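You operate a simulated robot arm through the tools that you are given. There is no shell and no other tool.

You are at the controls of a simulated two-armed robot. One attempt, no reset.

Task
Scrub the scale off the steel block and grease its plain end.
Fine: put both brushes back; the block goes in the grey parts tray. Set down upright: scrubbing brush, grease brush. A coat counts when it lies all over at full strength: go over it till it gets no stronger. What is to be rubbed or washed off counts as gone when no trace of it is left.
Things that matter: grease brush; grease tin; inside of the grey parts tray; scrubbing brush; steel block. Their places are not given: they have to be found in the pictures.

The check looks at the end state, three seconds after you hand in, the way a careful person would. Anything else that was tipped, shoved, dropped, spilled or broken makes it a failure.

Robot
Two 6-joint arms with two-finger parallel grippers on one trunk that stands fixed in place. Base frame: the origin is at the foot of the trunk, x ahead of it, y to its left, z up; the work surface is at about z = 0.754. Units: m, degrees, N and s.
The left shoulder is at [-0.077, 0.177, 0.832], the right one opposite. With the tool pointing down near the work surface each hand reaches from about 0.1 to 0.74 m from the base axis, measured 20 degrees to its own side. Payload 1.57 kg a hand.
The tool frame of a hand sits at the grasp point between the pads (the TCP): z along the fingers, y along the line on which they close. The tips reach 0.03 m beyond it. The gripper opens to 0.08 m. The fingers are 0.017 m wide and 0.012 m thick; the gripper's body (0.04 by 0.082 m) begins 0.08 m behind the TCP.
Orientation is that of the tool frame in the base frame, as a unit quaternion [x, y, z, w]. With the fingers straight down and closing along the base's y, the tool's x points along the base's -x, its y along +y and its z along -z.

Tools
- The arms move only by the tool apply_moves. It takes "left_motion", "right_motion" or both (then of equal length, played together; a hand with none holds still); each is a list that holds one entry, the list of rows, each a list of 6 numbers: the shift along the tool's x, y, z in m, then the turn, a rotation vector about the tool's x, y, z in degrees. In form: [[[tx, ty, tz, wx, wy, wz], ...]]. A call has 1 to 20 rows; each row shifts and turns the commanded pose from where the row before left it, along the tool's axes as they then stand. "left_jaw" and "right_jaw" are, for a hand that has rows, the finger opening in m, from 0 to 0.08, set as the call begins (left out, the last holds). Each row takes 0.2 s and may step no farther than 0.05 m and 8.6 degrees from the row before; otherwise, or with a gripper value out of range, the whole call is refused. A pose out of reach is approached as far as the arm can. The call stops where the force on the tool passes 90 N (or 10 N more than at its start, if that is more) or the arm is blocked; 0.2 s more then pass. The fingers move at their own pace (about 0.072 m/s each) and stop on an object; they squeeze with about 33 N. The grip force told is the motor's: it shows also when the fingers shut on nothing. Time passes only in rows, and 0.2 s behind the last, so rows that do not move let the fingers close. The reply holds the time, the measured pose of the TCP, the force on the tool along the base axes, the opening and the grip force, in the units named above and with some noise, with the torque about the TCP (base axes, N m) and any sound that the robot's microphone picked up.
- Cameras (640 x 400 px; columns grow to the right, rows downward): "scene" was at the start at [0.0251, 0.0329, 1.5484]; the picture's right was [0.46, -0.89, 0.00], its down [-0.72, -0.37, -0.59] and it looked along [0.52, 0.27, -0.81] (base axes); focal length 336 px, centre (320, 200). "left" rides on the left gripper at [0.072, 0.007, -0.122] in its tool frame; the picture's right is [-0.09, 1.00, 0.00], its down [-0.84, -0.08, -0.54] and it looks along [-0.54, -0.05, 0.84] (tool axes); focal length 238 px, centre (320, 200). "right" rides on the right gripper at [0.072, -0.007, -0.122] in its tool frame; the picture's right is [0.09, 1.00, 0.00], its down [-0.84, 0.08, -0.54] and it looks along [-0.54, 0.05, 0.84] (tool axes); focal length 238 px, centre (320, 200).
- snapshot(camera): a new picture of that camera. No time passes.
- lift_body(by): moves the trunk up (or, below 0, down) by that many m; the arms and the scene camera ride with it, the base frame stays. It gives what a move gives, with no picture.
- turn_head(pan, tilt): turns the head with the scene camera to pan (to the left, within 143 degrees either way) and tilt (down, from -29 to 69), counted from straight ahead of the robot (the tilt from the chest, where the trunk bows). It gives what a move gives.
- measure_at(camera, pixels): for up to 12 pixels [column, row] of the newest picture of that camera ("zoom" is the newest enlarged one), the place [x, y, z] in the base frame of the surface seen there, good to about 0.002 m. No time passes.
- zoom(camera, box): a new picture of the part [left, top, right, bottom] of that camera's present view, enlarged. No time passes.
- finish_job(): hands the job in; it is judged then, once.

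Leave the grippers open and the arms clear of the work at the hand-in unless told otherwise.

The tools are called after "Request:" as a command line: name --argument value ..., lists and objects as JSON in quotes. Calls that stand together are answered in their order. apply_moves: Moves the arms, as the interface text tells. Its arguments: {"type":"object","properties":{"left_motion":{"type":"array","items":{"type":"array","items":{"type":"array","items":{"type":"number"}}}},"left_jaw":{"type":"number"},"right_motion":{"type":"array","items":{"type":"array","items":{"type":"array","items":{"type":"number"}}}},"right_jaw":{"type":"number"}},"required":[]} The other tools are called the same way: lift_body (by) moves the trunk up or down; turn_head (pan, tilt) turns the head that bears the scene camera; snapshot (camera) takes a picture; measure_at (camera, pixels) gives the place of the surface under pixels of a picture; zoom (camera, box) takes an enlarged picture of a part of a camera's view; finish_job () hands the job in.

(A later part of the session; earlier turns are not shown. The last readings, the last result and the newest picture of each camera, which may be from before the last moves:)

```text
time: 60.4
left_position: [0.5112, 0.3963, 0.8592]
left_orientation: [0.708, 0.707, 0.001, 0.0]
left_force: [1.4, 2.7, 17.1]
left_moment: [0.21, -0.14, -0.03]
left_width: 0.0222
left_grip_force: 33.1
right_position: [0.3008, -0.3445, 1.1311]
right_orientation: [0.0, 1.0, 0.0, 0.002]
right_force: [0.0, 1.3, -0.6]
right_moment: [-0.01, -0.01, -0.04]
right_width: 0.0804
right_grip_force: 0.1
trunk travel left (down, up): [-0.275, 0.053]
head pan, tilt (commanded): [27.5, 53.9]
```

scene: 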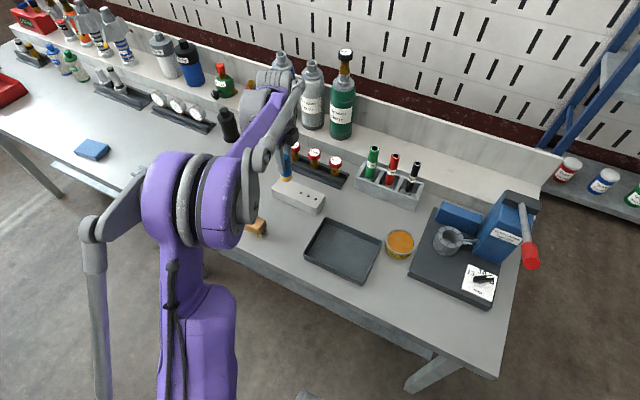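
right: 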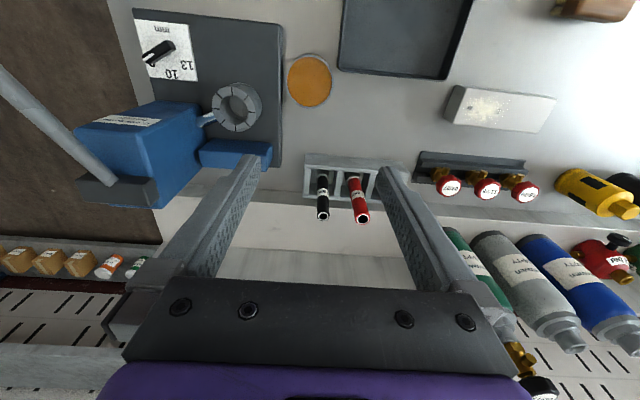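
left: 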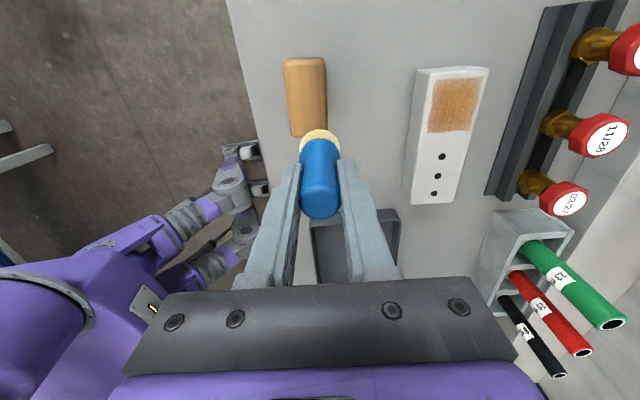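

Contact is good (17 N). I make wide zigzag strokes over the whole patch, including its edges.

Request:
apply_moves --left_motion '[[[0, 0.018, 0, 0, 0, 0], [0, -0.035, 0, 0, 0, 0], [0.01, 0, 0, 0, 0, 0], [0, 0.035, 0, 0, 0, 0], [0.009, 0, 0, 0, 0, 0], [0, -0.035, 0, 0, 0, 0], [0, 0.035, 0, 0, 0, 0], [-0.009, 0, 0, 0, 0, 0], [0, -0.035, 0, 0, 0, 0], [-0.01, 0, 0, 0, 0, 0], [0, 0.035, 0, 0, 0, 0], [-0.01, 0, 0, 0, 0, 0], [0, -0.035, 0, 0, 0, 0], [-0.01, 0, 0, 0, 0, 0], [0, 0.035, 0, 0, 0, 0], [0, -0.035, 0, 0, 0, 0], [0.01, 0, 0, 0, 0, 0], [0, 0.035, 0, 0, 0, 0], [0.01, 0, 0, 0, 0, 0], [0, -0.018, 0, 0, 0, 0]]]'

Request:
zoom --camera "left" --box '[260, 70, 380, 230]'

Request:
zoom --camera "scene" --box '[262, 165, 342, 225]'

```text
time: 64.6
left_position: [0.511, 0.3975, 0.859]
left_orientation: [0.707, 0.707, 0.001, 0.0]
left_force: [-0.9, 0.9, -0.6]
left_moment: [0.01, 0.01, 0.06]
left_width: 0.0221
left_grip_force: 32.9
right_position: [0.3014, -0.3439, 1.1299]
right_orientation: [0.0, 1.0, 0.0, 0.0]
right_force: [0.5, 1.0, -0.2]
right_moment: [0.02, 0.01, 0.03]
right_width: 0.0799
right_grip_force: 0.0
trunk travel left (down, up): [-0.275, 0.053]
head pan, tilt (commanded): [27.5, 53.9]
```

```text
2.50 times, centred on (320, 150) of left
```

zoom: 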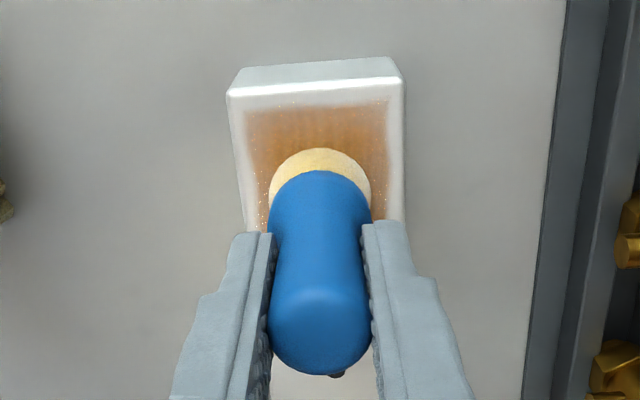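

```text
6.67 times, centred on (302, 195) of scene
```

zoom: 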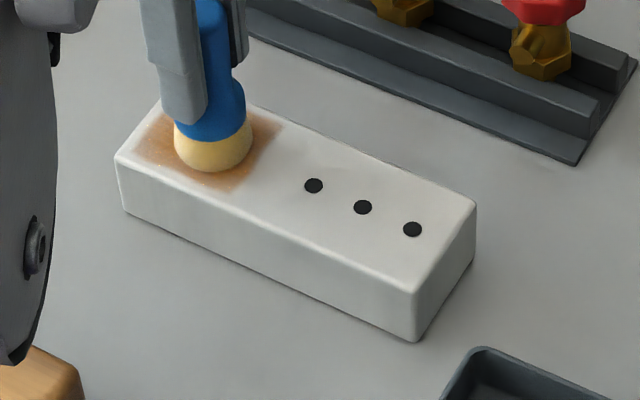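

Force has dropped again (the handle creeps up in the grip). I press 0.9 mm more and repeat the zigzag, then view the whole patch.

Request:
apply_moves --left_motion '[[[0, 0, 0.0009, 0, 0, 0], [0, -0.017, 0, 0, 0, 0], [0.01, 0, 0, 0, 0, 0], [0, 0.035, 0, 0, 0, 0], [0.009, 0, 0, 0, 0, 0], [0, -0.035, 0, 0, 0, 0], [0, 0.035, 0, 0, 0, 0], [-0.009, 0, 0, 0, 0, 0], [0, -0.035, 0, 0, 0, 0], [-0.01, 0, 0, 0, 0, 0], [0, 0.035, 0, 0, 0, 0], [-0.01, 0, 0, 0, 0, 0], [0, -0.035, 0, 0, 0, 0], [-0.01, 0, 0, 0, 0, 0], [0, 0.035, 0, 0, 0, 0], [0, -0.035, 0, 0, 0, 0], [0.01, 0, 0, 0, 0, 0], [0, 0.035, 0, 0, 0, 0], [0.01, 0, 0, 0, 0, 0], [0, -0.018, 0, 0, 0, 0]]]'

Request:
apply_moves --left_motion '[[[0, 0, -0.03, 0, 0, 0], [0, 0, -0.03, 0, 0, 0], [-0.0015, -0.033, 0, 0, 0, 0], [-0.0015, -0.033, 0, 0, 0, 0], [-0.0015, -0.033, 0, 0, 0, 0], [-0.0015, -0.033, 0, 0, 0, 0], [0, 0, 0, 0, 0, 0]]]'

Request:
zoom --camera "scene" --box '[274, 172, 302, 196]'

Request:
zoom --camera "left" --box '[405, 60, 495, 145]'

```text
time: 68.8
left_position: [0.5108, 0.3985, 0.8585]
left_orientation: [0.707, 0.707, 0.001, -0.001]
left_force: [4.4, 0.9, 14.3]
left_moment: [0.03, -0.11, -0.01]
left_width: 0.0222
left_grip_force: 32.5
right_position: [0.2999, -0.3445, 1.1276]
right_orientation: [-0.001, 1.0, 0.0, 0.001]
right_force: [0.4, 0.3, 0.2]
right_moment: [0.0, -0.02, 0.02]
right_width: 0.0801
right_grip_force: 0.1
trunk travel left (down, up): [-0.275, 0.053]
head pan, tilt (commanded): [27.5, 53.9]
```

```text
time: 70.4
left_position: [0.3801, 0.3899, 0.9167]
left_orientation: [0.707, 0.707, 0.001, 0.0]
left_force: [0.1, 0.0, -1.3]
left_moment: [0.0, 0.03, 0.01]
left_width: 0.0221
left_grip_force: 33.1
right_position: [0.3029, -0.3429, 1.13]
right_orientation: [-0.001, 1.0, 0.0, 0.0]
right_force: [1.1, -0.6, 0.1]
right_moment: [0.03, -0.04, -0.06]
right_width: 0.0799
right_grip_force: 0.1
trunk travel left (down, up): [-0.275, 0.053]
head pan, tilt (commanded): [27.5, 53.9]
```

```text
16.00 times, centred on (288, 184) of scene
```

zoom: 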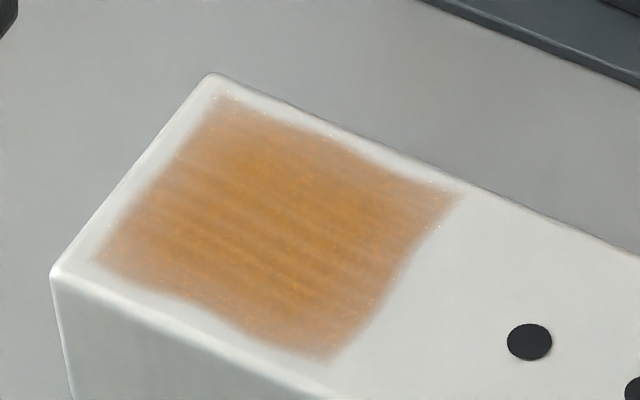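

```text
4.71 times, centred on (450, 102) of left
```

zoom: 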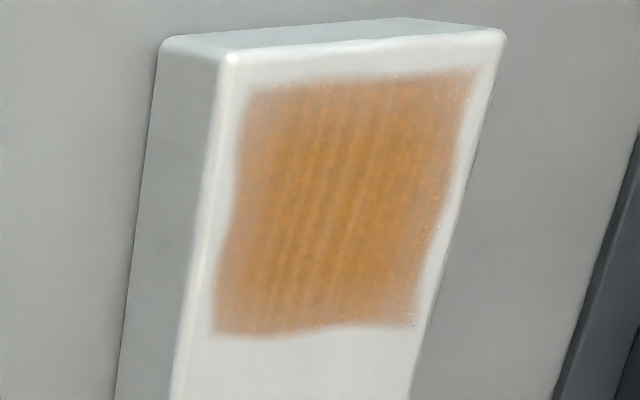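

The coat looks nearly the same as before: either full or the brush ran dry. I look at the bristles.

Request:
zoom --camera "left" --box '[268, 80, 372, 180]'

Request:
zoom --camera "scene" --box '[240, 170, 300, 230]'

```text
4.00 times, centred on (320, 130) of left
```

zoom: 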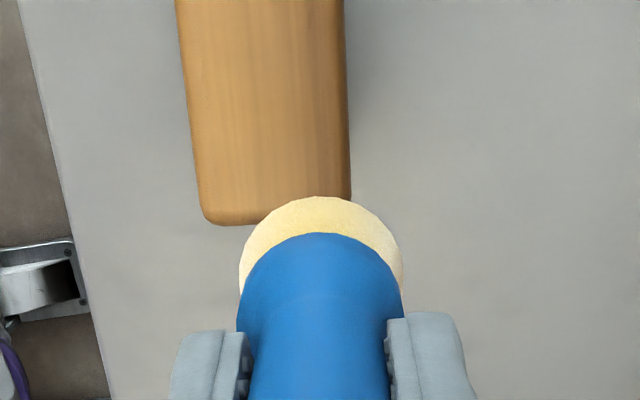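

```text
6.67 times, centred on (270, 200) of scene
```

zoom: 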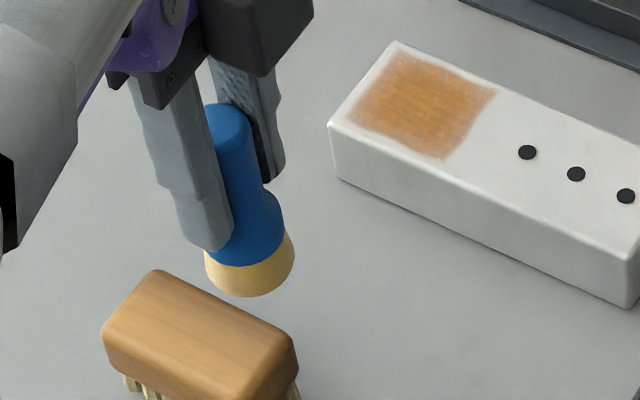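

The bristles are still tinted. To be sure the coat is full, I reload: carry the brush back over the tin.

Request:
apply_moves --left_motion '[[[-0.0433, 0.01525, 0, 0, 0, 0], [-0.0433, 0.01525, 0, 0, 0, 0], [-0.0433, 0.01525, 0, 0, 0, 0], [-0.0433, 0.01525, 0, 0, 0, 0], [-0.0433, 0.01525, 0, 0, 0, 0], [-0.0433, 0.01525, 0, 0, 0, 0], [-0.0433, 0.01525, 0, 0, 0, 0], [-0.0433, 0.01525, 0, 0, 0, 0], [0, 0, 0, 0, 0, 0]]]'

Request:
zoom --camera "left" --box '[268, 80, 372, 180]'

Request:
zoom --camera "scene" --box '[274, 172, 302, 196]'

```text
time: 72.4
left_position: [0.4998, 0.0441, 0.9166]
left_orientation: [0.707, 0.707, 0.0, -0.001]
left_force: [1.4, -0.1, -1.0]
left_moment: [-0.01, -0.01, -0.02]
left_width: 0.0222
left_grip_force: 32.4
right_position: [0.3007, -0.342, 1.13]
right_orientation: [0.0, 1.0, 0.0, 0.0]
right_force: [-0.2, 0.1, 0.4]
right_moment: [0.0, -0.01, 0.01]
right_width: 0.08
right_grip_force: 0.0
trunk travel left (down, up): [-0.275, 0.053]
head pan, tilt (commanded): [27.5, 53.9]
```

```text
4.00 times, centred on (320, 130) of left
```

zoom: 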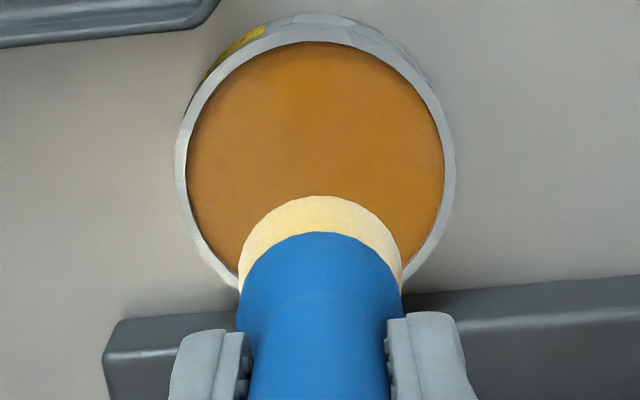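

```text
16.00 times, centred on (288, 184) of scene
```

zoom: 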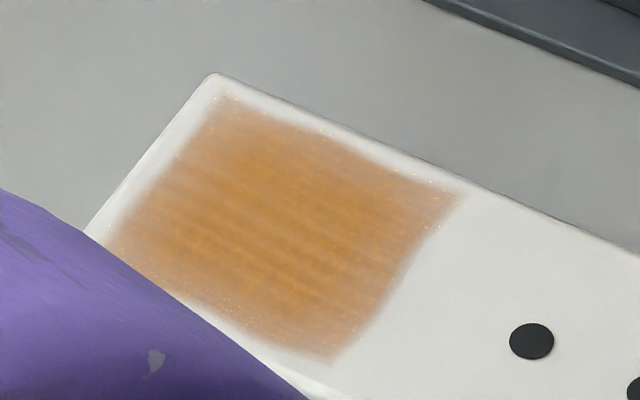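

The brush is over the tin, still faintly tinted. I dip: down 0.066 m then creep to light contact.

Request:
apply_moves --left_motion '[[[0.001, 0.001, 0.03, 0, 0, 0], [0, 0, 0.03, 0, 0, 0], [0, 0, 0.006, 0, 0, 0], [0, 0, 0, 0, 0, 0]]]'

Request:
apply_moves --left_motion '[[[0, 0, 0.0015, 0, 0, 0], [0, 0, 0, 0, 0, 0]]]'

Request:
apply_moves --left_motion '[[[0, 0, 0.001, 0, 0, 0], [0, 0, 0, 0, 0, 0]]]'

```text
time: 73.4
left_position: [0.5027, 0.0458, 0.852]
left_orientation: [0.708, 0.707, 0.0, -0.001]
left_force: [-0.3, 0.7, -1.1]
left_moment: [0.02, -0.02, -0.02]
left_width: 0.0223
left_grip_force: 32.5
right_position: [0.2999, -0.3435, 1.1289]
right_orientation: [0.0, 1.0, -0.001, -0.001]
right_force: [0.4, 0.2, -0.8]
right_moment: [0.02, -0.02, 0.01]
right_width: 0.0802
right_grip_force: 0.0
trunk travel left (down, up): [-0.275, 0.053]
head pan, tilt (commanded): [27.5, 53.9]
```

```text
time: 74.0
left_position: [0.5024, 0.0448, 0.8509]
left_orientation: [0.707, 0.707, 0.0, 0.0]
left_force: [0.3, -0.2, -0.4]
left_moment: [-0.01, -0.05, 0.0]
left_width: 0.0225
left_grip_force: 33.2
right_position: [0.3001, -0.3424, 1.1291]
right_orientation: [0.0, 1.0, 0.0, 0.0]
right_force: [-0.5, 0.3, 0.0]
right_moment: [0.0, 0.0, 0.0]
right_width: 0.08
right_grip_force: 0.0
trunk travel left (down, up): [-0.275, 0.053]
head pan, tilt (commanded): [27.5, 53.9]
```

```text
time: 74.6
left_position: [0.5035, 0.0452, 0.8481]
left_orientation: [0.707, 0.707, 0.001, 0.0]
left_force: [-0.1, 0.7, -0.6]
left_moment: [-0.01, 0.04, 0.01]
left_width: 0.022
left_grip_force: 33.3
right_position: [0.3009, -0.3429, 1.1291]
right_orientation: [0.0, 1.0, -0.001, 0.0]
right_force: [-0.6, 0.0, -0.3]
right_moment: [-0.01, 0.01, 0.03]
right_width: 0.0801
right_grip_force: 0.1
trunk travel left (down, up): [-0.275, 0.053]
head pan, tilt (commanded): [27.5, 53.9]
```

Still free; I creep down 1 mm at a time.

Request:
apply_moves --left_motion '[[[0, 0, 0.0012, 0, 0, 0], [0, 0, 0, 0, 0, 0]]]'

Request:
apply_moves --left_motion '[[[0, 0, 0.001, 0, 0, 0], [0, 0, 0, 0, 0, 0]]]'

Request:
apply_moves --left_motion '[[[0, 0, 0.0008, 0, 0, 0], [0, 0, 0, 0, 0, 0]]]'

```text
time: 75.2
left_position: [0.5025, 0.0461, 0.8499]
left_orientation: [0.707, 0.707, 0.0, 0.0]
left_force: [0.5, 0.0, -1.3]
left_moment: [-0.02, 0.0, -0.03]
left_width: 0.0223
left_grip_force: 33.3
right_position: [0.3014, -0.3428, 1.1306]
right_orientation: [0.001, 1.0, 0.001, 0.001]
right_force: [0.5, -0.2, 0.4]
right_moment: [0.0, -0.04, 0.0]
right_width: 0.0801
right_grip_force: 0.1
trunk travel left (down, up): [-0.275, 0.053]
head pan, tilt (commanded): [27.5, 53.9]
```

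```text
time: 75.8
left_position: [0.5029, 0.0453, 0.8485]
left_orientation: [0.707, 0.707, 0.0, 0.001]
left_force: [1.6, 0.9, 11.7]
left_moment: [0.06, -0.08, -0.01]
left_width: 0.0222
left_grip_force: 32.5
right_position: [0.3005, -0.3431, 1.1287]
right_orientation: [0.0, 1.0, -0.001, 0.001]
right_force: [0.2, -0.1, -0.2]
right_moment: [0.01, 0.01, 0.04]
right_width: 0.0802
right_grip_force: 0.0
trunk travel left (down, up): [-0.275, 0.053]
head pan, tilt (commanded): [27.5, 53.9]
```

```text
time: 76.4
left_position: [0.5029, 0.0446, 0.8484]
left_orientation: [0.707, 0.707, 0.0, 0.001]
left_force: [4.1, 1.8, 22.9]
left_moment: [0.16, -0.12, 0.0]
left_width: 0.0222
left_grip_force: 32.5
right_position: [0.3005, -0.3421, 1.1309]
right_orientation: [0.0, 1.0, 0.0, 0.001]
right_force: [0.3, 0.2, -0.2]
right_moment: [0.0, -0.01, 0.0]
right_width: 0.08
right_grip_force: 0.0
trunk travel left (down, up): [-0.275, 0.053]
head pan, tilt (commanded): [27.5, 53.9]
```

Contact (23 N). I hold for a second to load, then rise.

Request:
apply_moves --left_motion '[[[0, 0, 0, 0, 0, 0], [0, 0, 0, 0, 0, 0], [0, 0, 0, 0, 0, 0], [0, 0, 0, 0, 0, 0], [0, 0, -0.0315, 0, 0, 0], [0, 0, -0.04, 0, 0, 0], [0, 0, 0, 0, 0, 0]]]'

Request:
zoom --camera "left" --box '[268, 80, 372, 180]'

Request:
zoom --camera "scene" --box '[368, 200, 432, 270]'

```text
time: 78.0
left_position: [0.5029, 0.0455, 0.9176]
left_orientation: [0.707, 0.707, 0.0, 0.0]
left_force: [-0.3, 0.1, -0.6]
left_moment: [0.02, 0.0, 0.01]
left_width: 0.0219
left_grip_force: 33.1
right_position: [0.3012, -0.3438, 1.1285]
right_orientation: [0.0, 1.0, -0.001, 0.0]
right_force: [0.1, -1.0, 1.0]
right_moment: [-0.01, 0.03, -0.01]
right_width: 0.0801
right_grip_force: 0.2
trunk travel left (down, up): [-0.275, 0.053]
head pan, tilt (commanded): [27.5, 53.9]
```

```text
4.00 times, centred on (320, 130) of left
```

zoom: 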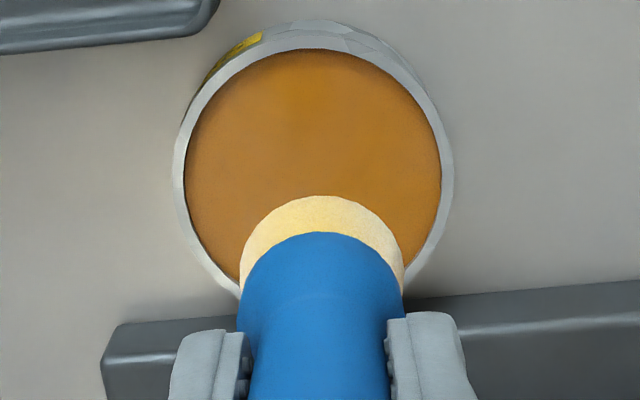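

```text
5.71 times, centred on (400, 235) of scene
```

zoom: 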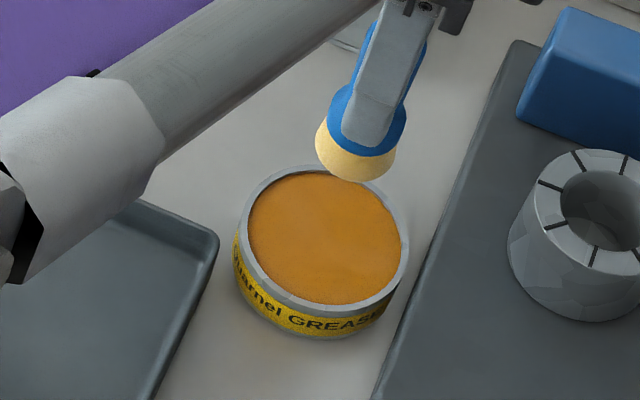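

Reloaded. Back to the block's patch centre (0.5125, 0.398) and down to near contact.

Request:
apply_moves --left_motion '[[[0.0439, 0.0012, 0, 0, 0, 0], [0.0439, 0.0012, 0, 0, 0, 0], [0.0439, 0.0012, 0, 0, 0, 0], [0.0439, 0.0012, 0, 0, 0, 0], [0.0439, 0.0012, 0, 0, 0, 0], [0.0439, 0.0012, 0, 0, 0, 0], [0.0439, 0.0012, 0, 0, 0, 0], [0.0439, 0.0012, 0, 0, 0, 0], [0, 0, 0.03, 0, 0, 0], [0, 0, 0.0275, 0, 0, 0], [0, 0, 0.002, 0, 0, 0], [0, 0, 0, 0, 0, 0]]]'

Request:
apply_moves --left_motion '[[[0, 0, 0.001, 0, 0, 0], [0, 0, 0, 0, 0, 0]]]'

```text
time: 80.6
left_position: [0.5116, 0.3965, 0.8573]
left_orientation: [0.707, 0.707, 0.0, 0.0]
left_force: [-0.9, 0.1, -0.2]
left_moment: [0.02, -0.01, 0.02]
left_width: 0.0224
left_grip_force: 33.2
right_position: [0.3017, -0.3432, 1.129]
right_orientation: [0.0, 1.0, 0.0, 0.0]
right_force: [0.1, -0.6, -0.5]
right_moment: [0.02, -0.02, -0.01]
right_width: 0.0802
right_grip_force: 0.1
trunk travel left (down, up): [-0.275, 0.053]
head pan, tilt (commanded): [27.5, 53.9]
```

```text
time: 81.2
left_position: [0.5117, 0.395, 0.8583]
left_orientation: [0.707, 0.707, 0.0, 0.0]
left_force: [0.7, 1.2, 2.3]
left_moment: [-0.01, 0.03, -0.02]
left_width: 0.0221
left_grip_force: 32.9
right_position: [0.3003, -0.3432, 1.1298]
right_orientation: [0.0, 1.0, 0.0, 0.0]
right_force: [-0.5, -0.6, -0.1]
right_moment: [0.02, -0.04, 0.0]
right_width: 0.08
right_grip_force: 0.0
trunk travel left (down, up): [-0.275, 0.053]
head pan, tilt (commanded): [27.5, 53.9]
```

Light contact. I press 0.8 mm and repeat the zigzag with full coverage, adding a little pressure halfway.

Request:
apply_moves --left_motion '[[[0, 0, 0.0008, 0, 0, 0], [0, -0.017, 0, 0, 0, 0], [0.01, 0, 0, 0, 0, 0], [0, 0.035, 0, 0, 0, 0], [0.009, 0, 0, 0, 0, 0], [0, -0.035, 0, 0, 0, 0], [0, 0.035, 0, 0, 0, 0], [-0.009, 0, 0, 0, 0, 0], [0, -0.035, 0, 0, 0, 0], [-0.01, 0, 0, 0, 0, 0], [0, 0.035, 0, 0, 0, 0], [-0.01, 0, 0.0003, 0, 0, 0], [0, -0.035, 0, 0, 0, 0], [-0.01, 0, 0, 0, 0, 0], [0, 0.035, 0, 0, 0, 0], [0, -0.035, 0, 0, 0, 0], [0.01, 0, 0, 0, 0, 0], [0, 0.035, 0, 0, 0, 0], [0.01, 0, 0, 0, 0, 0], [0, -0.018, 0, 0, 0, 0]]]'

Request:
apply_moves --left_motion '[[[0, 0, -0.03, 0, 0, 0], [0, 0, -0.03, 0, 0, 0], [-0.0015, -0.033, 0, 0, 0, 0], [-0.0015, -0.033, 0, 0, 0, 0], [-0.0015, -0.033, 0, 0, 0, 0], [-0.0015, -0.033, 0, 0, 0, 0], [0, 0, 0, 0, 0, 0]]]'

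Request:
zoom --camera "scene" --box '[274, 172, 302, 196]'

Request:
zoom --camera "left" --box '[405, 60, 495, 145]'

```text
time: 85.4
left_position: [0.511, 0.3974, 0.8567]
left_orientation: [0.707, 0.707, 0.002, 0.0]
left_force: [6.4, 0.7, 21.3]
left_moment: [0.06, -0.19, -0.03]
left_width: 0.0222
left_grip_force: 32.6
right_position: [0.2999, -0.3445, 1.1298]
right_orientation: [0.0, 1.0, 0.0, 0.001]
right_force: [0.2, 1.3, 0.2]
right_moment: [-0.02, -0.02, 0.06]
right_width: 0.0801
right_grip_force: 0.0
trunk travel left (down, up): [-0.275, 0.053]
head pan, tilt (commanded): [27.5, 53.9]
```

```text
time: 87.0
left_position: [0.3792, 0.3922, 0.9141]
left_orientation: [0.707, 0.707, 0.0, 0.0]
left_force: [0.2, 0.7, -1.1]
left_moment: [0.02, -0.02, 0.01]
left_width: 0.0225
left_grip_force: 33.5
right_position: [0.3016, -0.3431, 1.13]
right_orientation: [0.0, 1.0, 0.0, 0.0]
right_force: [0.6, 0.3, 0.1]
right_moment: [-0.03, 0.01, -0.01]
right_width: 0.0796
right_grip_force: 0.1
trunk travel left (down, up): [-0.275, 0.053]
head pan, tilt (commanded): [27.5, 53.9]
```

```text
16.00 times, centred on (288, 184) of scene
```

zoom: 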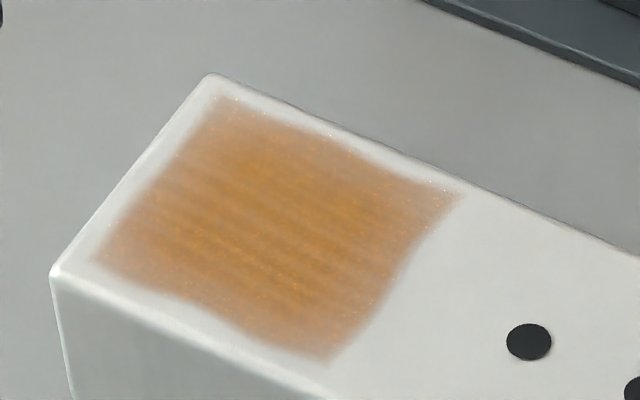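

```text
4.71 times, centred on (450, 102) of left
```

zoom: 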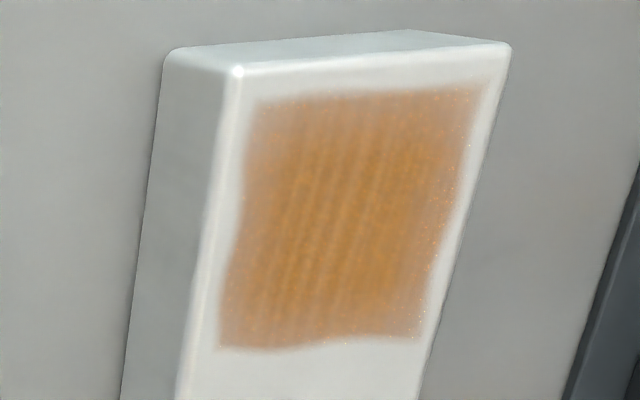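

The coat looks unchanged from the previous pass, so it seems at its limit. To be careful, I make one more pass that stresses the edges of the patch, and compare.

Request:
apply_moves --left_motion '[[[0.0015, 0.033, 0, 0, 0, 0], [0.0015, 0.033, 0, 0, 0, 0], [0.0015, 0.033, 0, 0, 0, 0], [0.0015, 0.033, 0, 0, 0, 0], [0, 0, 0.03, 0, 0, 0], [0, 0, 0.0275, 0, 0, 0], [0, 0, 0.002, 0, 0, 0], [0, 0, 0, 0, 0, 0]]]'

Request:
apply_moves --left_motion '[[[0.011, 0, 0, 0, 0, 0], [0.011, 0.019, 0, 0, 0, 0], [0, -0.038, 0, 0, 0, 0], [0, 0.038, 0, 0, 0, 0], [0, -0.038, 0, 0, 0, 0], [-0.012, 0, 0, 0, 0, 0], [-0.012, 0, 0, 0, 0, 0], [-0.012, 0, 0, 0, 0, 0], [-0.012, 0, 0, 0, 0, 0], [0, 0.038, 0, 0, 0, 0], [0, -0.038, 0, 0, 0, 0], [0, 0.038, 0, 0, 0, 0], [0.012, 0, 0, 0, 0, 0], [0.012, 0, 0, 0, 0, 0], [0.012, 0, 0, 0, 0, 0], [0.012, 0, 0, 0, 0, 0], [0, -0.038, 0, 0, 0, 0], [-0.011, 0.019, 0, 0, 0, 0], [-0.011, 0, 0, 0, 0, 0]]]'

```text
time: 88.8
left_position: [0.5116, 0.3989, 0.8572]
left_orientation: [0.707, 0.708, 0.0, 0.001]
left_force: [-0.1, 0.4, -1.2]
left_moment: [-0.06, -0.02, 0.02]
left_width: 0.0221
left_grip_force: 32.3
right_position: [0.3022, -0.3426, 1.1297]
right_orientation: [0.0, 1.0, 0.001, 0.0]
right_force: [0.1, 0.4, 0.6]
right_moment: [0.01, -0.04, 0.01]
right_width: 0.08
right_grip_force: 0.2
trunk travel left (down, up): [-0.275, 0.053]
head pan, tilt (commanded): [27.5, 53.9]
```

```text
time: 92.8
left_position: [0.5113, 0.3977, 0.856]
left_orientation: [0.707, 0.707, 0.001, 0.0]
left_force: [2.4, 3.5, 13.3]
left_moment: [0.22, -0.08, -0.01]
left_width: 0.0223
left_grip_force: 33.0
right_position: [0.3001, -0.344, 1.1299]
right_orientation: [-0.001, 1.0, 0.0, 0.001]
right_force: [0.1, 0.3, 0.2]
right_moment: [0.03, 0.01, 0.02]
right_width: 0.0799
right_grip_force: 0.0
trunk travel left (down, up): [-0.275, 0.053]
head pan, tilt (commanded): [27.5, 53.9]
```

Force 13 N at the end. One more general zigzag, then lift and compare.

Request:
apply_moves --left_motion '[[[0, -0.017, 0.0002, 0, 0, 0], [0.01, 0, 0, 0, 0, 0], [0, 0.035, 0, 0, 0, 0], [0.009, 0, 0, 0, 0, 0], [0, -0.035, 0, 0, 0, 0], [0, 0.035, 0, 0, 0, 0], [-0.009, 0, 0, 0, 0, 0], [0, -0.035, 0, 0, 0, 0], [-0.01, 0, 0, 0, 0, 0], [0, 0.035, 0, 0, 0, 0], [-0.01, 0, 0.0003, 0, 0, 0], [0, -0.035, 0, 0, 0, 0], [-0.01, 0, 0, 0, 0, 0], [0, 0.035, 0, 0, 0, 0], [0, -0.035, 0, 0, 0, 0], [0.01, 0, 0, 0, 0, 0], [0, 0.035, 0, 0, 0, 0], [0.01, 0, 0, 0, 0, 0], [0, -0.018, 0, 0, 0, 0]]]'

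Request:
apply_moves --left_motion '[[[0, 0, -0.03, 0, 0, 0], [0, 0, -0.03, 0, 0, 0], [-0.0015, -0.033, 0, 0, 0, 0], [-0.0015, -0.033, 0, 0, 0, 0], [-0.0015, -0.033, 0, 0, 0, 0], [-0.0015, -0.033, 0, 0, 0, 0], [0, 0, 0, 0, 0, 0]]]'

Request:
zoom --camera "scene" --box '[274, 172, 302, 196]'

Request:
zoom --camera "left" --box '[405, 60, 495, 145]'

Request:
zoom --camera "scene" --box '[240, 170, 300, 230]'

```text
time: 96.8
left_position: [0.5119, 0.3983, 0.8562]
left_orientation: [0.707, 0.707, 0.0, 0.0]
left_force: [-0.4, -0.7, -0.7]
left_moment: [0.02, 0.04, 0.02]
left_width: 0.022
left_grip_force: 32.7
right_position: [0.3004, -0.3426, 1.1295]
right_orientation: [0.0, 1.0, 0.0, 0.0]
right_force: [-1.2, 0.3, 0.2]
right_moment: [0.0, -0.02, 0.02]
right_width: 0.0803
right_grip_force: 0.1
trunk travel left (down, up): [-0.275, 0.053]
head pan, tilt (commanded): [27.5, 53.9]
```

```text
time: 98.4
left_position: [0.3808, 0.3903, 0.9186]
left_orientation: [0.707, 0.707, 0.0, 0.0]
left_force: [0.2, 0.0, -0.9]
left_moment: [0.0, 0.01, 0.0]
left_width: 0.0223
left_grip_force: 33.3
right_position: [0.303, -0.3435, 1.1297]
right_orientation: [0.0, 1.0, 0.0, 0.0]
right_force: [-0.2, -0.8, 0.3]
right_moment: [0.01, 0.0, -0.02]
right_width: 0.0801
right_grip_force: 0.0
trunk travel left (down, up): [-0.275, 0.053]
head pan, tilt (commanded): [27.5, 53.9]
```

```text
16.00 times, centred on (288, 184) of scene
```

zoom: 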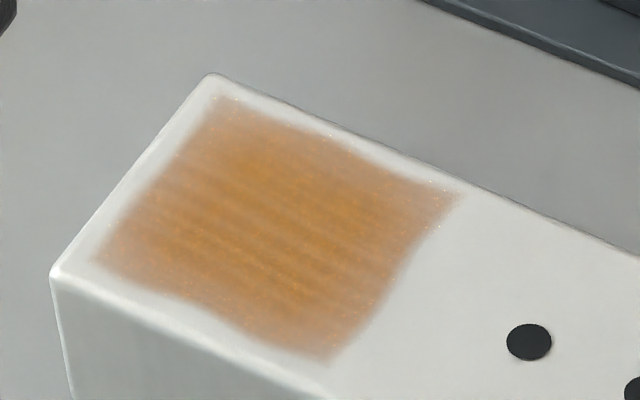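

```text
4.71 times, centred on (450, 102) of left
```

zoom: 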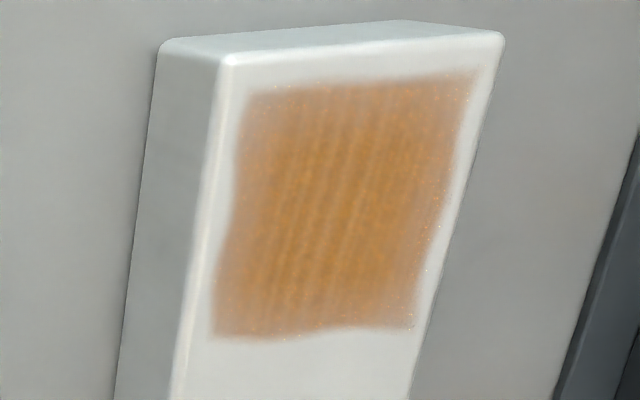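

```text
6.67 times, centred on (270, 200) of scene
```

zoom: 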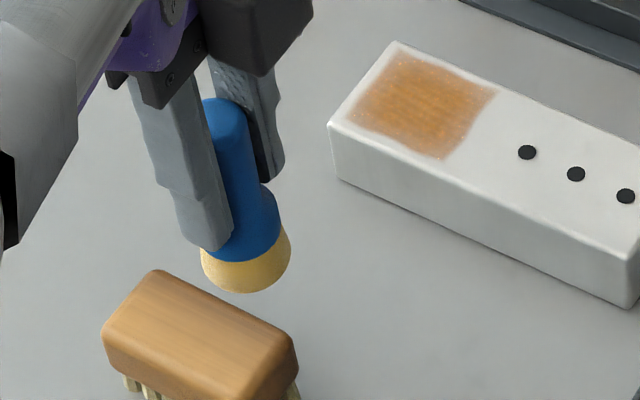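

No further change: the coat is at full strength. Now I take the grease brush back to its place: 0.3464 m toward −y and 4 mm toward −x.

Request:
apply_moves --left_motion '[[[-0.0433, -0.0005, 0, 0, 0, 0], [-0.0433, -0.0005, 0, 0, 0, 0], [-0.0433, -0.0005, 0, 0, 0, 0], [-0.0433, -0.0005, 0, 0, 0, 0], [-0.0433, -0.0005, 0, 0, 0, 0], [-0.0433, -0.0005, 0, 0, 0, 0], [-0.0433, -0.0006, 0, 0, 0, 0], [-0.0433, -0.0006, 0, 0, 0, 0], [0, 0, 0.03, 0, 0, 0], [0, 0, 0.03, 0, 0, 0], [0, 0, 0, 0, 0, 0]]]'

Request:
snapshot --camera "left"

Request:
zoom --camera "scene" --box '[340, 240, 420, 300]'

```text
time: 100.8
left_position: [0.3764, 0.0443, 0.8554]
left_orientation: [0.707, 0.707, 0.0, 0.0]
left_force: [0.6, -0.1, -0.7]
left_moment: [0.0, -0.02, 0.01]
left_width: 0.0221
left_grip_force: 33.2
right_position: [0.2992, -0.3437, 1.1295]
right_orientation: [0.0, 1.0, 0.0, 0.0]
right_force: [0.1, -0.3, 0.2]
right_moment: [0.0, 0.02, 0.0]
right_width: 0.08
right_grip_force: 0.1
trunk travel left (down, up): [-0.275, 0.053]
head pan, tilt (commanded): [27.5, 53.9]
```

```text
taken
```

left: 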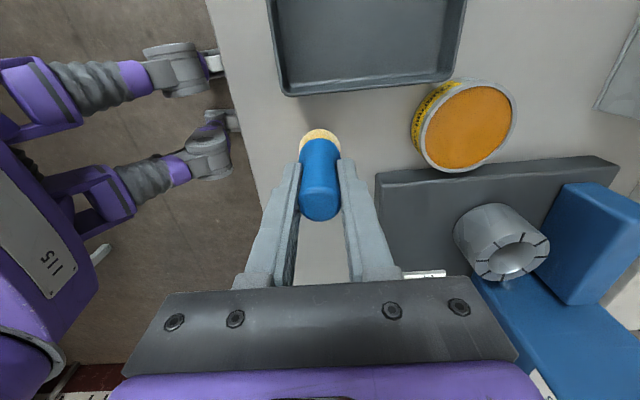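

```text
6.67 times, centred on (380, 270) of scene
```

zoom: 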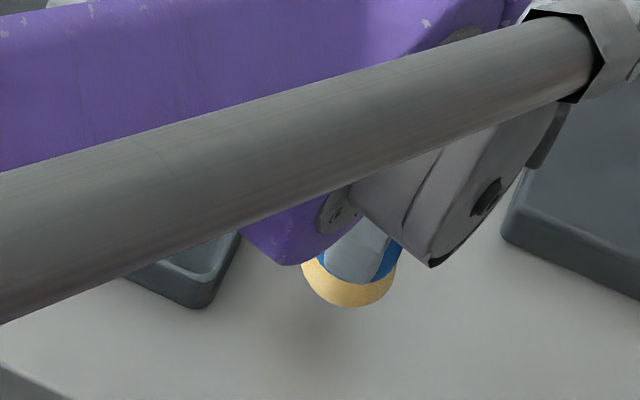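

Over its home spot. I lower 0.036 m and then creep to feel the table.

Request:
apply_moves --left_motion '[[[0, 0, 0.02, 0, 0, 0], [0, 0, 0.012, 0, 0, 0], [0, 0, 0.004, 0, 0, 0], [0, 0, 0, 0, 0, 0]]]'

Request:
apply_moves --left_motion '[[[0, 0, 0.0015, 0, 0, 0], [0, 0, 0, 0, 0, 0]]]'

Request:
apply_moves --left_motion '[[[0, 0, 0.001, 0, 0, 0], [0, 0, 0, 0, 0, 0]]]'

```text
time: 101.8
left_position: [0.3762, 0.0446, 0.8199]
left_orientation: [0.707, 0.707, 0.0, 0.0]
left_force: [-0.8, -0.1, -1.5]
left_moment: [0.0, -0.03, 0.0]
left_width: 0.0223
left_grip_force: 33.1
right_position: [0.3006, -0.3428, 1.13]
right_orientation: [0.001, 1.0, -0.001, 0.0]
right_force: [0.4, -1.3, 0.1]
right_moment: [0.01, -0.03, 0.01]
right_width: 0.0802
right_grip_force: 0.0
trunk travel left (down, up): [-0.275, 0.053]
head pan, tilt (commanded): [27.5, 53.9]
```

```text
time: 102.4
left_position: [0.3761, 0.0442, 0.8182]
left_orientation: [0.707, 0.707, -0.001, 0.001]
left_force: [-0.1, 0.2, -0.4]
left_moment: [-0.01, -0.02, -0.01]
left_width: 0.0222
left_grip_force: 32.9
right_position: [0.3011, -0.3432, 1.1291]
right_orientation: [0.0, 1.0, 0.0, 0.0]
right_force: [-0.3, -1.0, 0.6]
right_moment: [0.02, -0.02, -0.01]
right_width: 0.0802
right_grip_force: 0.0
trunk travel left (down, up): [-0.275, 0.053]
head pan, tilt (commanded): [27.5, 53.9]
```

```text
time: 103.0
left_position: [0.3766, 0.0447, 0.8178]
left_orientation: [0.708, 0.707, 0.001, -0.001]
left_force: [0.0, 0.0, -1.4]
left_moment: [-0.01, -0.01, 0.01]
left_width: 0.0219
left_grip_force: 33.3
right_position: [0.3018, -0.3417, 1.1293]
right_orientation: [0.0, 1.0, 0.0, 0.0]
right_force: [-0.1, 0.2, -0.5]
right_moment: [0.02, 0.04, 0.01]
right_width: 0.0798
right_grip_force: 0.0
trunk travel left (down, up): [-0.275, 0.053]
head pan, tilt (commanded): [27.5, 53.9]
```

No contact yet; continue creeping.

Request:
apply_moves --left_motion '[[[0, 0, 0.001, 0, 0, 0], [0, 0, 0, 0, 0, 0]]]'

Request:
apply_moves --left_motion '[[[0, 0, 0.0008, 0, 0, 0], [0, 0, 0, 0, 0, 0]]]'

Request:
apply_moves --left_motion '[[[0, 0, 0.0006, 0, 0, 0], [0, 0, 0, 0, 0, 0]]]'

```text
time: 103.6
left_position: [0.376, 0.0451, 0.8175]
left_orientation: [0.707, 0.707, 0.0, 0.001]
left_force: [-0.4, -0.5, -1.5]
left_moment: [0.0, 0.02, -0.02]
left_width: 0.0224
left_grip_force: 33.0
right_position: [0.3017, -0.3427, 1.1284]
right_orientation: [0.0, 1.0, 0.0, 0.0]
right_force: [-1.1, 0.8, -0.5]
right_moment: [0.0, 0.01, -0.01]
right_width: 0.08
right_grip_force: 0.0
trunk travel left (down, up): [-0.275, 0.053]
head pan, tilt (commanded): [27.5, 53.9]
```

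```text
time: 104.2
left_position: [0.3772, 0.0435, 0.816]
left_orientation: [0.707, 0.707, 0.0, 0.001]
left_force: [-0.2, 0.1, -1.2]
left_moment: [-0.03, -0.01, 0.0]
left_width: 0.0222
left_grip_force: 32.6
right_position: [0.3016, -0.3433, 1.1291]
right_orientation: [0.0, 1.0, -0.001, -0.001]
right_force: [0.6, 0.0, 0.6]
right_moment: [0.0, 0.01, -0.05]
right_width: 0.08
right_grip_force: 0.1
trunk travel left (down, up): [-0.275, 0.053]
head pan, tilt (commanded): [27.5, 53.9]
```

```text
time: 104.8
left_position: [0.3755, 0.0453, 0.8164]
left_orientation: [0.707, 0.707, 0.0, 0.0]
left_force: [1.7, 2.2, 8.2]
left_moment: [0.15, -0.04, -0.02]
left_width: 0.0224
left_grip_force: 32.8
right_position: [0.3011, -0.3425, 1.1298]
right_orientation: [0.0, 1.0, 0.001, -0.001]
right_force: [-0.8, -0.3, 0.6]
right_moment: [-0.04, 0.0, -0.01]
right_width: 0.0799
right_grip_force: 0.0
trunk travel left (down, up): [-0.275, 0.053]
head pan, tilt (commanded): [27.5, 53.9]
```

Contact (8 N). I ease up 0.3 mm, open the jaws and rise.

Request:
apply_moves --left_motion '[[[0, 0, -0.0003, 0, 0, 0], [0, 0, 0, 0, 0, 0]]]'

Request:
apply_moves --left_motion '[[[0, 0, 0, 0, 0, 0], [0, 0, 0, 0, 0, 0], [0, 0, 0, 0, 0, 0]]]' --left_jaw 0.05

Request:
snapshot --camera "left"

```text
time: 105.4
left_position: [0.3763, 0.0444, 0.816]
left_orientation: [0.707, 0.707, 0.0, 0.0]
left_force: [2.3, 0.7, 11.5]
left_moment: [0.05, -0.06, 0.0]
left_width: 0.0222
left_grip_force: 32.7
right_position: [0.3004, -0.3432, 1.1302]
right_orientation: [-0.001, 1.0, 0.0, 0.0]
right_force: [-0.2, 0.1, 0.2]
right_moment: [0.01, 0.0, 0.02]
right_width: 0.08
right_grip_force: 0.0
trunk travel left (down, up): [-0.275, 0.053]
head pan, tilt (commanded): [27.5, 53.9]
```

```text
time: 106.2
left_position: [0.3761, 0.0434, 0.8144]
left_orientation: [0.707, 0.708, 0.0, -0.001]
left_force: [-0.1, 0.6, -0.2]
left_moment: [0.02, -0.01, -0.03]
left_width: 0.0503
left_grip_force: 0.1
right_position: [0.3002, -0.342, 1.1296]
right_orientation: [-0.001, 1.0, 0.001, 0.0]
right_force: [0.1, 0.0, 0.1]
right_moment: [-0.01, 0.0, 0.02]
right_width: 0.0801
right_grip_force: 0.0
trunk travel left (down, up): [-0.275, 0.053]
head pan, tilt (commanded): [27.5, 53.9]
```

```text
taken
```

left: 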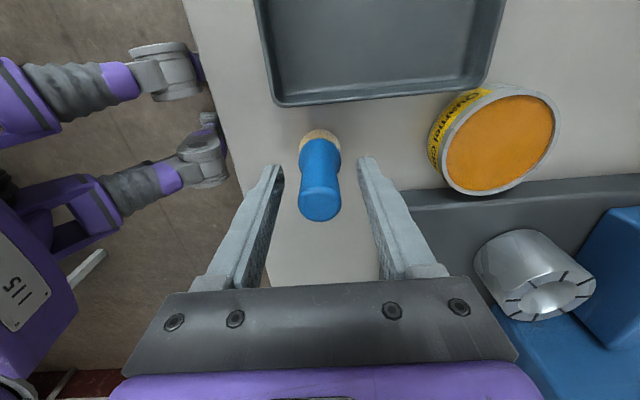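

The grease brush stands upright in its place. I rise straight up and go to above the block's middle (0.512, 0.357) with jaws open to 0.075.

Request:
apply_moves --left_motion '[[[0, 0, -0.03, 0, 0, 0], [0, 0, -0.04, 0, 0, 0], [0, 0, -0.04, 0, 0, 0], [0.0391, 0.017, 0, 0, 0, 0], [0.0391, 0.017, 0, 0, 0, 0], [0.0391, 0.017, 0, 0, 0, 0], [0.0391, 0.017, 0, 0, 0, 0], [0.0391, 0.017, 0, 0, 0, 0], [0.0391, 0.017, 0, 0, 0, 0], [0.0391, 0.017, 0, 0, 0, 0], [0.0391, 0.017, 0, 0, 0, 0], [0, 0, 0, 0, 0, 0]]]'

Request:
apply_moves --left_motion '[[[0, 0, 0, 0, 0, 0], [0, 0, 0, 0, 0, 0]]]' --left_jaw 0.075

Request:
snapshot --camera "left"

Request:
snapshot --camera "scene"

```text
time: 108.8
left_position: [0.5131, 0.3586, 0.926]
left_orientation: [0.707, 0.707, 0.001, 0.001]
left_force: [0.1, -0.2, 0.3]
left_moment: [0.03, 0.01, 0.0]
left_width: 0.0501
left_grip_force: 0.1
right_position: [0.3015, -0.3442, 1.1289]
right_orientation: [0.0, 1.0, -0.001, 0.0]
right_force: [-0.2, 0.0, 0.6]
right_moment: [0.0, -0.02, 0.0]
right_width: 0.0804
right_grip_force: 0.0
trunk travel left (down, up): [-0.275, 0.053]
head pan, tilt (commanded): [27.5, 53.9]
```

```text
time: 109.4
left_position: [0.5138, 0.3583, 0.9243]
left_orientation: [0.707, 0.708, 0.0, 0.0]
left_force: [0.4, 0.1, -0.7]
left_moment: [0.0, 0.05, 0.02]
left_width: 0.0747
left_grip_force: 0.0
right_position: [0.2999, -0.3418, 1.1298]
right_orientation: [0.0, 1.0, 0.001, 0.0]
right_force: [-0.2, -0.1, -0.6]
right_moment: [0.01, -0.03, 0.03]
right_width: 0.0803
right_grip_force: 0.1
trunk travel left (down, up): [-0.275, 0.053]
head pan, tilt (commanded): [27.5, 53.9]
```

```text
taken
```

left: 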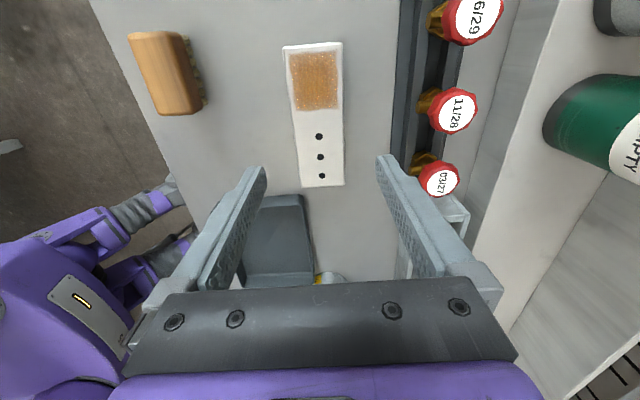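

```text
taken
```

scene: 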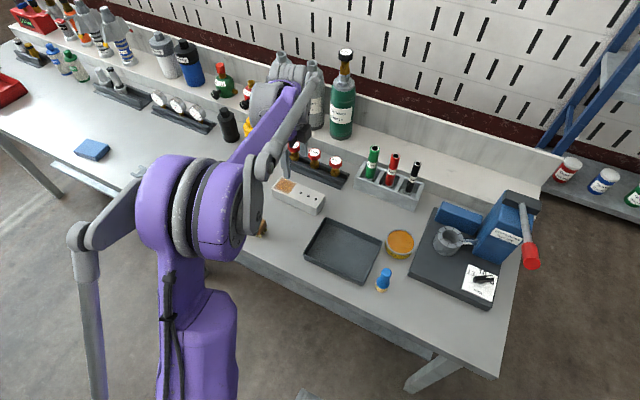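

The grease brush stands at (384,280) as before. I measure the block's corners in the left view for the grip.

Request:
zoom --camera "left" --box '[260, 30, 370, 200]'

Request:
measure_at --camera "left" --pixels '[[285, 52], [340, 47], [302, 184], [342, 182], [313, 50], [322, 184], [295, 120], [342, 120], [286, 60], [341, 60]]'

```text
2.35 times, centred on (315, 115) of left
```

zoom: 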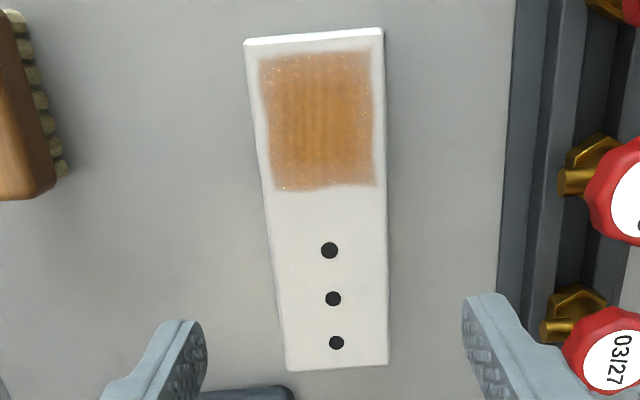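

```text
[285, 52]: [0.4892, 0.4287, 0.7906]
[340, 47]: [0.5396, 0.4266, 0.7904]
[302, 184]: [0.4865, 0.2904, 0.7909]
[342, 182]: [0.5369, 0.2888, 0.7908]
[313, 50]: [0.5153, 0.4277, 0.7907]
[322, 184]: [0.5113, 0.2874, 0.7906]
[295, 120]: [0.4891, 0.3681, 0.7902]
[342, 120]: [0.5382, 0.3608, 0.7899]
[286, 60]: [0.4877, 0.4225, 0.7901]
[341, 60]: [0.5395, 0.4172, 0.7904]
```

The block is slanted about 1.5° (clockwise). I turn 1.5°, and lower to TCP z ≈ 0.789 with the jaws straddling it.

Request:
apply_moves --left_motion '[[[-0.001, 0, 0.03, 0, 0, 1.5], [0, 0, 0.03, 0, 0, 0], [0, 0, 0.02, 0, 0, 0], [0, 0, 0, 0, 0, 0]]]'

Request:
snapshot --camera "left"

```text
time: 110.4
left_position: [0.5131, 0.3574, 0.8448]
left_orientation: [0.716, 0.698, 0.001, 0.0]
left_force: [0.2, -0.5, 0.2]
left_moment: [-0.03, -0.01, 0.01]
left_width: 0.075
left_grip_force: 0.1
right_position: [0.3006, -0.3434, 1.1283]
right_orientation: [0.0, 1.0, 0.0, 0.0]
right_force: [0.5, 0.4, 0.5]
right_moment: [0.01, -0.01, 0.0]
right_width: 0.08
right_grip_force: 0.1
trunk travel left (down, up): [-0.275, 0.053]
head pan, tilt (commanded): [27.5, 53.9]
```

```text
taken
```

left: 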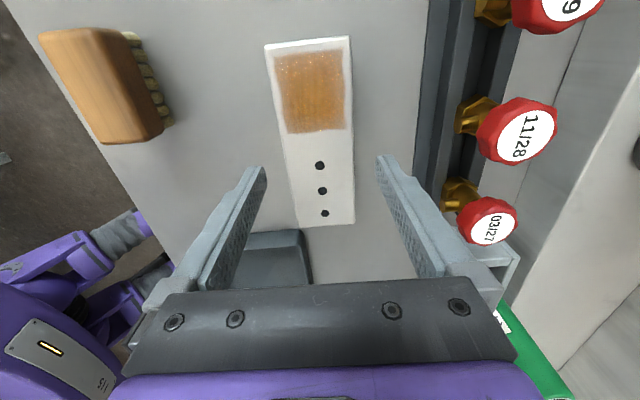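

Aligned, block between the tips. I go down 0.056 m more.

Request:
apply_moves --left_motion '[[[0, 0, 0.02, 0, 0, 0], [0, 0, 0.02, 0, 0, 0], [0, 0, 0.016, 0, 0, 0], [0, 0, 0, 0, 0, 0]]]'

Request:
snapshot --camera "left"

```text
time: 111.4
left_position: [0.5122, 0.3566, 0.7893]
left_orientation: [0.717, 0.697, 0.0, 0.0]
left_force: [-1.0, 0.7, -0.1]
left_moment: [-0.03, -0.01, -0.01]
left_width: 0.075
left_grip_force: 0.0
right_position: [0.302, -0.3429, 1.1291]
right_orientation: [0.001, 1.0, 0.001, 0.0]
right_force: [-0.4, -0.2, -0.3]
right_moment: [0.02, -0.02, 0.02]
right_width: 0.0798
right_grip_force: 0.1
trunk travel left (down, up): [-0.275, 0.053]
head pan, tilt (commanded): [27.5, 53.9]
```

```text
taken
```

left: 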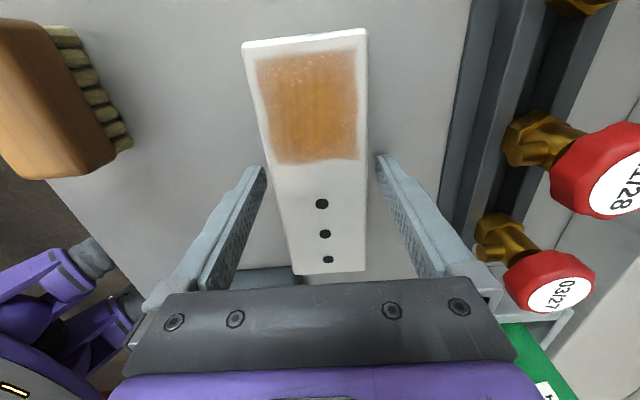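

The tips are 8 mm above the table and beside the block. I close on it.

Request:
apply_moves --left_motion '[[[0, 0, 0, 0, 0, 0], [0, 0, 0, 0, 0, 0], [0, 0, 0, 0, 0, 0], [0, 0, 0, 0, 0, 0]]]' --left_jaw 0.0

Request:
apply_moves --left_motion '[[[0, 0, -0.004, 0, 0, 0], [0, 0, -0.004, 0, 0, 0], [0, 0, -0.004, 0, 0, 0], [0, 0, 0, 0, 0, 0]]]'

Request:
zoom --camera "scene" --box '[250, 150, 350, 225]'

```text
time: 112.4
left_position: [0.512, 0.3565, 0.7893]
left_orientation: [0.716, 0.698, 0.0, 0.0]
left_force: [0.7, 0.3, 0.1]
left_moment: [0.06, -0.04, 0.0]
left_width: 0.0558
left_grip_force: 32.5
right_position: [0.3019, -0.3432, 1.1289]
right_orientation: [0.0, 1.0, -0.001, -0.001]
right_force: [-0.2, -0.5, -0.3]
right_moment: [-0.02, -0.01, -0.03]
right_width: 0.08
right_grip_force: 0.0
trunk travel left (down, up): [-0.275, 0.053]
head pan, tilt (commanded): [27.5, 53.9]
```

```text
time: 113.4
left_position: [0.513, 0.357, 0.8016]
left_orientation: [0.716, 0.698, 0.0, 0.0]
left_force: [0.3, -1.1, -2.6]
left_moment: [-0.02, 0.02, 0.04]
left_width: 0.0555
left_grip_force: 33.2
right_position: [0.3022, -0.3437, 1.1293]
right_orientation: [0.0, 1.0, 0.0, 0.0]
right_force: [0.0, 0.7, -0.3]
right_moment: [0.02, 0.02, -0.03]
right_width: 0.0798
right_grip_force: 0.1
trunk travel left (down, up): [-0.275, 0.053]
head pan, tilt (commanded): [27.5, 53.9]
```

```text
5.33 times, centred on (300, 188) of scene
```

zoom: 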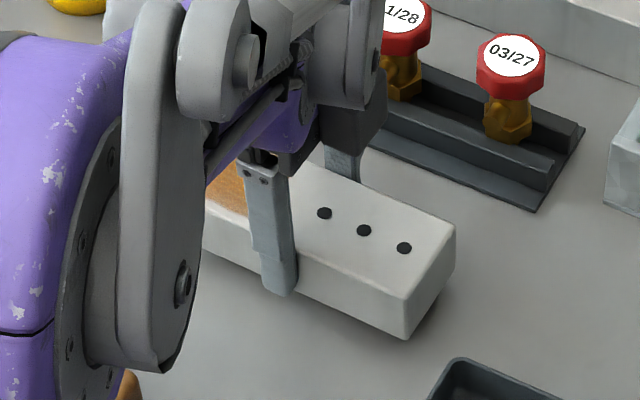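

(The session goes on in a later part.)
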